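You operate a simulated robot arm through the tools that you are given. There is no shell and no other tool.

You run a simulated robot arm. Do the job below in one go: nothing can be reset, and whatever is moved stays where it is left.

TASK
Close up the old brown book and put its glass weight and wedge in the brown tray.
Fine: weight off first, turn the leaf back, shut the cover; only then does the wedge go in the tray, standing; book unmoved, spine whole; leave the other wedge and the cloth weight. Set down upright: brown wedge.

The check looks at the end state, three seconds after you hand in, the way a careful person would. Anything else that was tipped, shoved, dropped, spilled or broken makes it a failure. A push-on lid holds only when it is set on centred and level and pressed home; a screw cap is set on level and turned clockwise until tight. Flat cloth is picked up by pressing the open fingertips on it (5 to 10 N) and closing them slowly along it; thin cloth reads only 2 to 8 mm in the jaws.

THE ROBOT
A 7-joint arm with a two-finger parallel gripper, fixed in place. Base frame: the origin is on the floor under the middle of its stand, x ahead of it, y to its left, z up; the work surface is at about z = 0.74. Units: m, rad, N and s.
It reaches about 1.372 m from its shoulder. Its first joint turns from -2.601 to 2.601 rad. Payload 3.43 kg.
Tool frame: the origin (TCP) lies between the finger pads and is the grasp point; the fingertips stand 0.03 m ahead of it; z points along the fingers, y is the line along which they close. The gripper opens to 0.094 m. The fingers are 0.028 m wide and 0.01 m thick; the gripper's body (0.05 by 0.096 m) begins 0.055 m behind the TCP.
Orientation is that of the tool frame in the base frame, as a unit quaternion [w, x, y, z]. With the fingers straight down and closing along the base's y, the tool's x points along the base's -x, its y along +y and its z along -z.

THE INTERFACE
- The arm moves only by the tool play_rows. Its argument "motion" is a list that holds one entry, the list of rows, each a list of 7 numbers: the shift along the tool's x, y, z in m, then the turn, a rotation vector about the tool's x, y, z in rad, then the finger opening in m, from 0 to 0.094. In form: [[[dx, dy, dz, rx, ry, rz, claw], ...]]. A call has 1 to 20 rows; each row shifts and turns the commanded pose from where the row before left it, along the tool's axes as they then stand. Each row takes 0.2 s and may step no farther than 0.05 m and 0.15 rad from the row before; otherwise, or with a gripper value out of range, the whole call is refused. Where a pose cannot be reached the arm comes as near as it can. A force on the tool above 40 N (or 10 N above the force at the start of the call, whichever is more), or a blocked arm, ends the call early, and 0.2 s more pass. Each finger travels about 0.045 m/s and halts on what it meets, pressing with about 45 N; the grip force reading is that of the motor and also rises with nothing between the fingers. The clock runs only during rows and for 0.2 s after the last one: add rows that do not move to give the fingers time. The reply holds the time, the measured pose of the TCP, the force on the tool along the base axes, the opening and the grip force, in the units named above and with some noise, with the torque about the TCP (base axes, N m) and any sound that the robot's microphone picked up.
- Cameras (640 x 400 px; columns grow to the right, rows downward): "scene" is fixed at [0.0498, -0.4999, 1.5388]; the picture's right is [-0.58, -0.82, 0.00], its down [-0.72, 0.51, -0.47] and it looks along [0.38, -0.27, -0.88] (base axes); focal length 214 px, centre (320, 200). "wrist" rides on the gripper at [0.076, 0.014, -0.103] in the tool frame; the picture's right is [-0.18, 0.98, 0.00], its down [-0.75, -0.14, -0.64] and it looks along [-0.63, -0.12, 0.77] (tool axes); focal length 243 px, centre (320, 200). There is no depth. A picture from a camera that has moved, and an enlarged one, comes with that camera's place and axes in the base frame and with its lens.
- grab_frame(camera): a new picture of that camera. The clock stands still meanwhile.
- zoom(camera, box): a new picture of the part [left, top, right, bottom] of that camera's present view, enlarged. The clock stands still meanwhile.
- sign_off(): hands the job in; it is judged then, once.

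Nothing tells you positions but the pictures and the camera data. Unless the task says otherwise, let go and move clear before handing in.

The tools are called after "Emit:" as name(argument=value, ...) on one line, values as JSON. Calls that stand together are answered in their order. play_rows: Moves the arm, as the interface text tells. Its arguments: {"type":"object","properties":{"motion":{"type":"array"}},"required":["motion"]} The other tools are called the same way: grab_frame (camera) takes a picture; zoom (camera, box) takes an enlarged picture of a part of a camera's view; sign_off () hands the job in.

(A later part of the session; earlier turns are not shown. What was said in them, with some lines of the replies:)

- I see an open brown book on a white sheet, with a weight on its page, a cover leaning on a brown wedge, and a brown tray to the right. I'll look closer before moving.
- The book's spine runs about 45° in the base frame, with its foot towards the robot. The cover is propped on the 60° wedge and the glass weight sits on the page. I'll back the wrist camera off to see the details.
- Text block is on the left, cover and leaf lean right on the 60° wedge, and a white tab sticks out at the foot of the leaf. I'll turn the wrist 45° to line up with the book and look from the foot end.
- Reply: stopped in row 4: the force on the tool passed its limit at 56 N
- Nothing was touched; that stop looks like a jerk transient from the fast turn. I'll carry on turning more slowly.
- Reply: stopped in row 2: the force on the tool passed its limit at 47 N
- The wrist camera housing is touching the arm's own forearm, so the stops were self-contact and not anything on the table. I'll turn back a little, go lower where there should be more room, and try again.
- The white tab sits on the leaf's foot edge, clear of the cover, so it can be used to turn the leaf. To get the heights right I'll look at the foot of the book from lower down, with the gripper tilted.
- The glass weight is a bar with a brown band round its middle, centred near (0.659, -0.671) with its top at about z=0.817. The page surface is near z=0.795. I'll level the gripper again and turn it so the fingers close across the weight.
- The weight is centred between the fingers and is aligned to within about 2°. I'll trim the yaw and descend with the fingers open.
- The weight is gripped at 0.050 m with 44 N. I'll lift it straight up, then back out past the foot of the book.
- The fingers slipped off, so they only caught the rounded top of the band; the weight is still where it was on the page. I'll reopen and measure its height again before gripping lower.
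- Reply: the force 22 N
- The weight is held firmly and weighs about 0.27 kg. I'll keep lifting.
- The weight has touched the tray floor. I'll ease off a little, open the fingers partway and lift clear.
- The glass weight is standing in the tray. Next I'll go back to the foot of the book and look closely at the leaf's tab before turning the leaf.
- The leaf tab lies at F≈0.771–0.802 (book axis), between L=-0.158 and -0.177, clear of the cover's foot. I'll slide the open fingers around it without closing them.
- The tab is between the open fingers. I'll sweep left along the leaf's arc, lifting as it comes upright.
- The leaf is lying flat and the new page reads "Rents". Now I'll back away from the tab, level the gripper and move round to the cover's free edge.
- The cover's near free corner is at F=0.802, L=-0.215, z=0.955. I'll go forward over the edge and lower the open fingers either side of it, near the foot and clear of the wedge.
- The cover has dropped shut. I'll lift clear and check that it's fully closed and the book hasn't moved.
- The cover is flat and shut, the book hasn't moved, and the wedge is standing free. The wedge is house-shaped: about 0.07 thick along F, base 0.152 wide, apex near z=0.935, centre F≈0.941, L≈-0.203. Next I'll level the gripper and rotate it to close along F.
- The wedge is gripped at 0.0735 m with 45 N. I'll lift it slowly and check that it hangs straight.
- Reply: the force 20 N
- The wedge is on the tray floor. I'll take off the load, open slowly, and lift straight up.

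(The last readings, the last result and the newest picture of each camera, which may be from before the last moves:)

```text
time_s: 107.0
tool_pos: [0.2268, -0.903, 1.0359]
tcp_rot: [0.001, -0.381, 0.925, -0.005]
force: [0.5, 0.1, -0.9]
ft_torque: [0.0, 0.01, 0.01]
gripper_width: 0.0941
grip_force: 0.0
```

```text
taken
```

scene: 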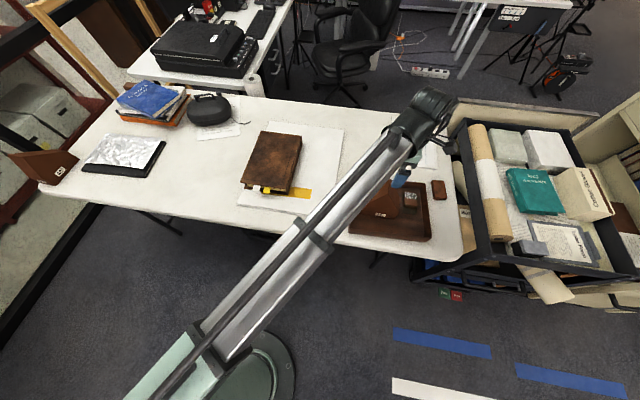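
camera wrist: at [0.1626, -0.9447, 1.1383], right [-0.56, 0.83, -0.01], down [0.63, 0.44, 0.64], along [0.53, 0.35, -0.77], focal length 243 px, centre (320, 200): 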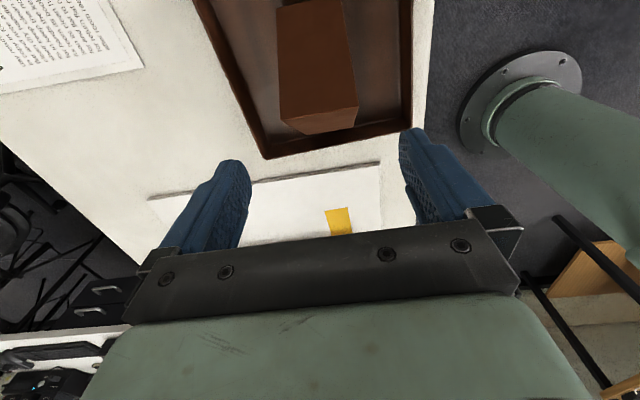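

Emit:
play_rows(motion=[[[0, 0.02, -0.01, 0, 0, 0, 0.094], [0, 0.035, 0, 0, 0, 0, 0.094], [-0.01, 0.035, 0, 0, 0, 0, 0.094], [-0.025, 0.03, 0, 0, 0, 0, 0.094], [-0.03, 0.025, 0, 0, 0, 0, 0.094], [-0.035, 0.02, 0, 0, 0, 0, 0.094], [-0.04, 0, 0, 0, 0, 0, 0.094], [-0.04, 0, 0, 0, 0, 0, 0.094], [-0.04, 0, 0, 0, 0, 0, 0.094], [-0.04, 0, 0, 0, 0, 0, 0.094], [-0.04, 0, 0, 0, 0, 0, 0.094], [-0.04, 0, 0, 0, 0, 0, 0.094], [-0.04, 0, 0, 0, 0, 0, 0.094], [-0.02, 0, 0, 0, 0, 0, 0.094], [0, 0, 0, 0, 0, 0, 0.094]]])

Emit:
grab_frame(camera="scene")

Emit:
zoom(camera="scene", box=[335, 150, 455, 250])

Emit:
zoom(camera="scene", box=[240, 100, 350, 215])

```text
time_s: 110.2
tool_pos: [0.3941, -0.506, 1.0419]
tcp_rot: [0.001, -0.381, 0.925, -0.004]
force: [0.5, 0.6, 1.1]
ft_torque: [-0.02, -0.01, 0.02]
gripper_width: 0.0942
grip_force: 0.0
```

```text
taken
```

scene: 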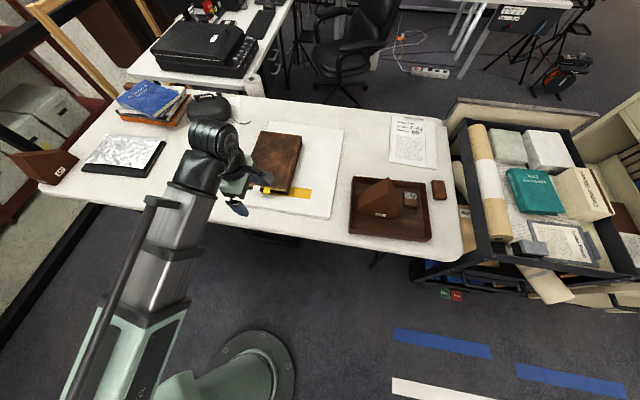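

```text
4.00 times, centred on (395, 200) of scene
camera zoom: at [0.0498, -0.4999, 1.5388], right [-0.58, -0.82, 0.0], down [-0.72, 0.51, -0.47], along [0.38, -0.27, -0.88], focal length 858 px, centre (20, 200)
```

zoom: 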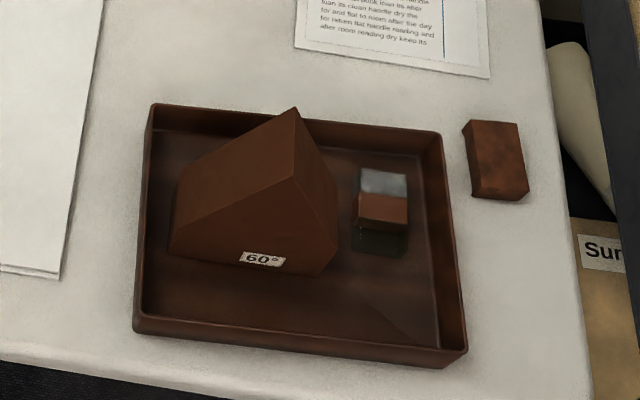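

```text
3.48 times, centred on (295, 158) of scene
camera zoom: at [0.0498, -0.4999, 1.5388], right [-0.58, -0.82, 0.0], down [-0.72, 0.51, -0.47], along [0.38, -0.27, -0.88], focal length 746 px, centre (407, 348)
```

zoom: 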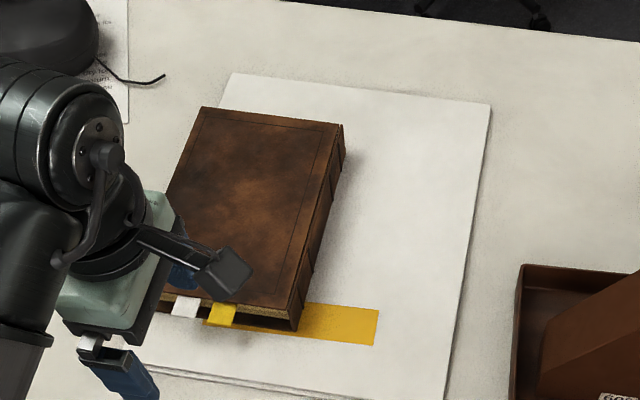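

Wedge and weight are both standing in the tray and the book is shut. I'll move the arm well clear and do a last check.

Emit:
play_rows(motion=[[[-0.02, 0.01, -0.01, 0, 0, 0, 0.094], [-0.035, 0.015, -0.01, 0, 0, 0, 0.094], [-0.04, 0.015, -0.01, 0, 0, 0, 0.094], [-0.04, 0.015, 0, 0, 0, 0, 0.094], [-0.03, 0.01, 0, 0, 0, 0, 0.094], [0, 0, 0, 0, 0, 0, 0.094]]])

Emit:
grab_frame(camera="scene")

Emit:
zoom(camera="scene", box=[235, 120, 315, 215])

Emit:
zoom(camera="scene", box=[0, 60, 260, 220])

```text
time_s: 111.6
tool_pos: [0.4663, -0.3454, 1.0639]
tcp_rot: [0.003, -0.381, 0.925, -0.007]
force: [-0.7, -0.9, 0.6]
ft_torque: [-0.01, -0.02, 0.01]
gripper_width: 0.0942
grip_force: 0.1
out of reach, approached as far as the arm can: row 4, 5
```

```text
taken
```

scene: 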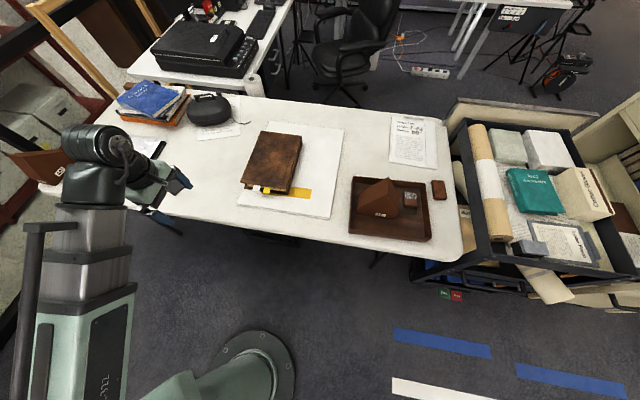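

```text
4.21 times, centred on (275, 168) of scene
camera zoom: at [0.0498, -0.4999, 1.5388], right [-0.58, -0.82, 0.0], down [-0.72, 0.51, -0.47], along [0.38, -0.27, -0.88], focal length 903 px, centre (510, 337)
```

zoom: 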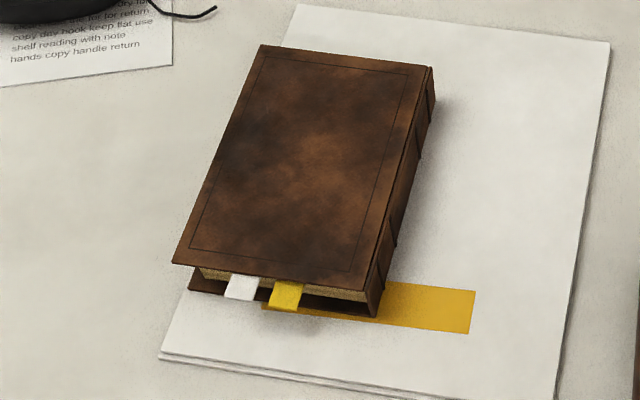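

```text
2.46 times, centred on (130, 140) of scene
camera zoom: at [0.0498, -0.4999, 1.5388], right [-0.58, -0.82, 0.0], down [-0.72, 0.51, -0.47], along [0.38, -0.27, -0.88], focal length 528 px, centre (788, 348)
```

zoom: 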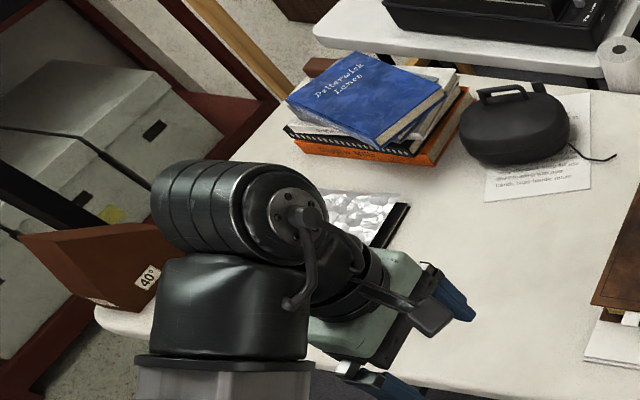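

Everything is in its final place: the book is shut and hasn't moved, the glass weight and the 60° wedge stand in the tray, and the 40° wedge and the cloth weight are untouched. The gripper is empty and clear, so I'm handing in.

Emit:
sign_off()

```text
The job is handed in.
```

The old brown book is closed, and its glass weight and the brown 60° wedge are both standing in the brown tray. I worked in the order you gave: weight off, leaf turned back, cover shut, and only then the wedge.

- **Book:** it looks unmoved in the before-and-after pictures, with the spine whole and the cover flat. The cover dropped the last few degrees on its own. While I was lowering it, it leaned on a finger with about 8 N.
- **Weight:** my first grip slipped off the rounded top, and the weight turned slightly on the page but stayed down. On the second try I gripped it lower, after the fingertips pressed on the page with about 22 N, and moved it to the tray.
- **Left alone:** the 40° wedge and the cloth weight are where they were.

Early on, two moves stopped because the wrist camera touched the arm's own forearm; nothing on the table was hit. The gripper was empty and clear of everything when I handed in.
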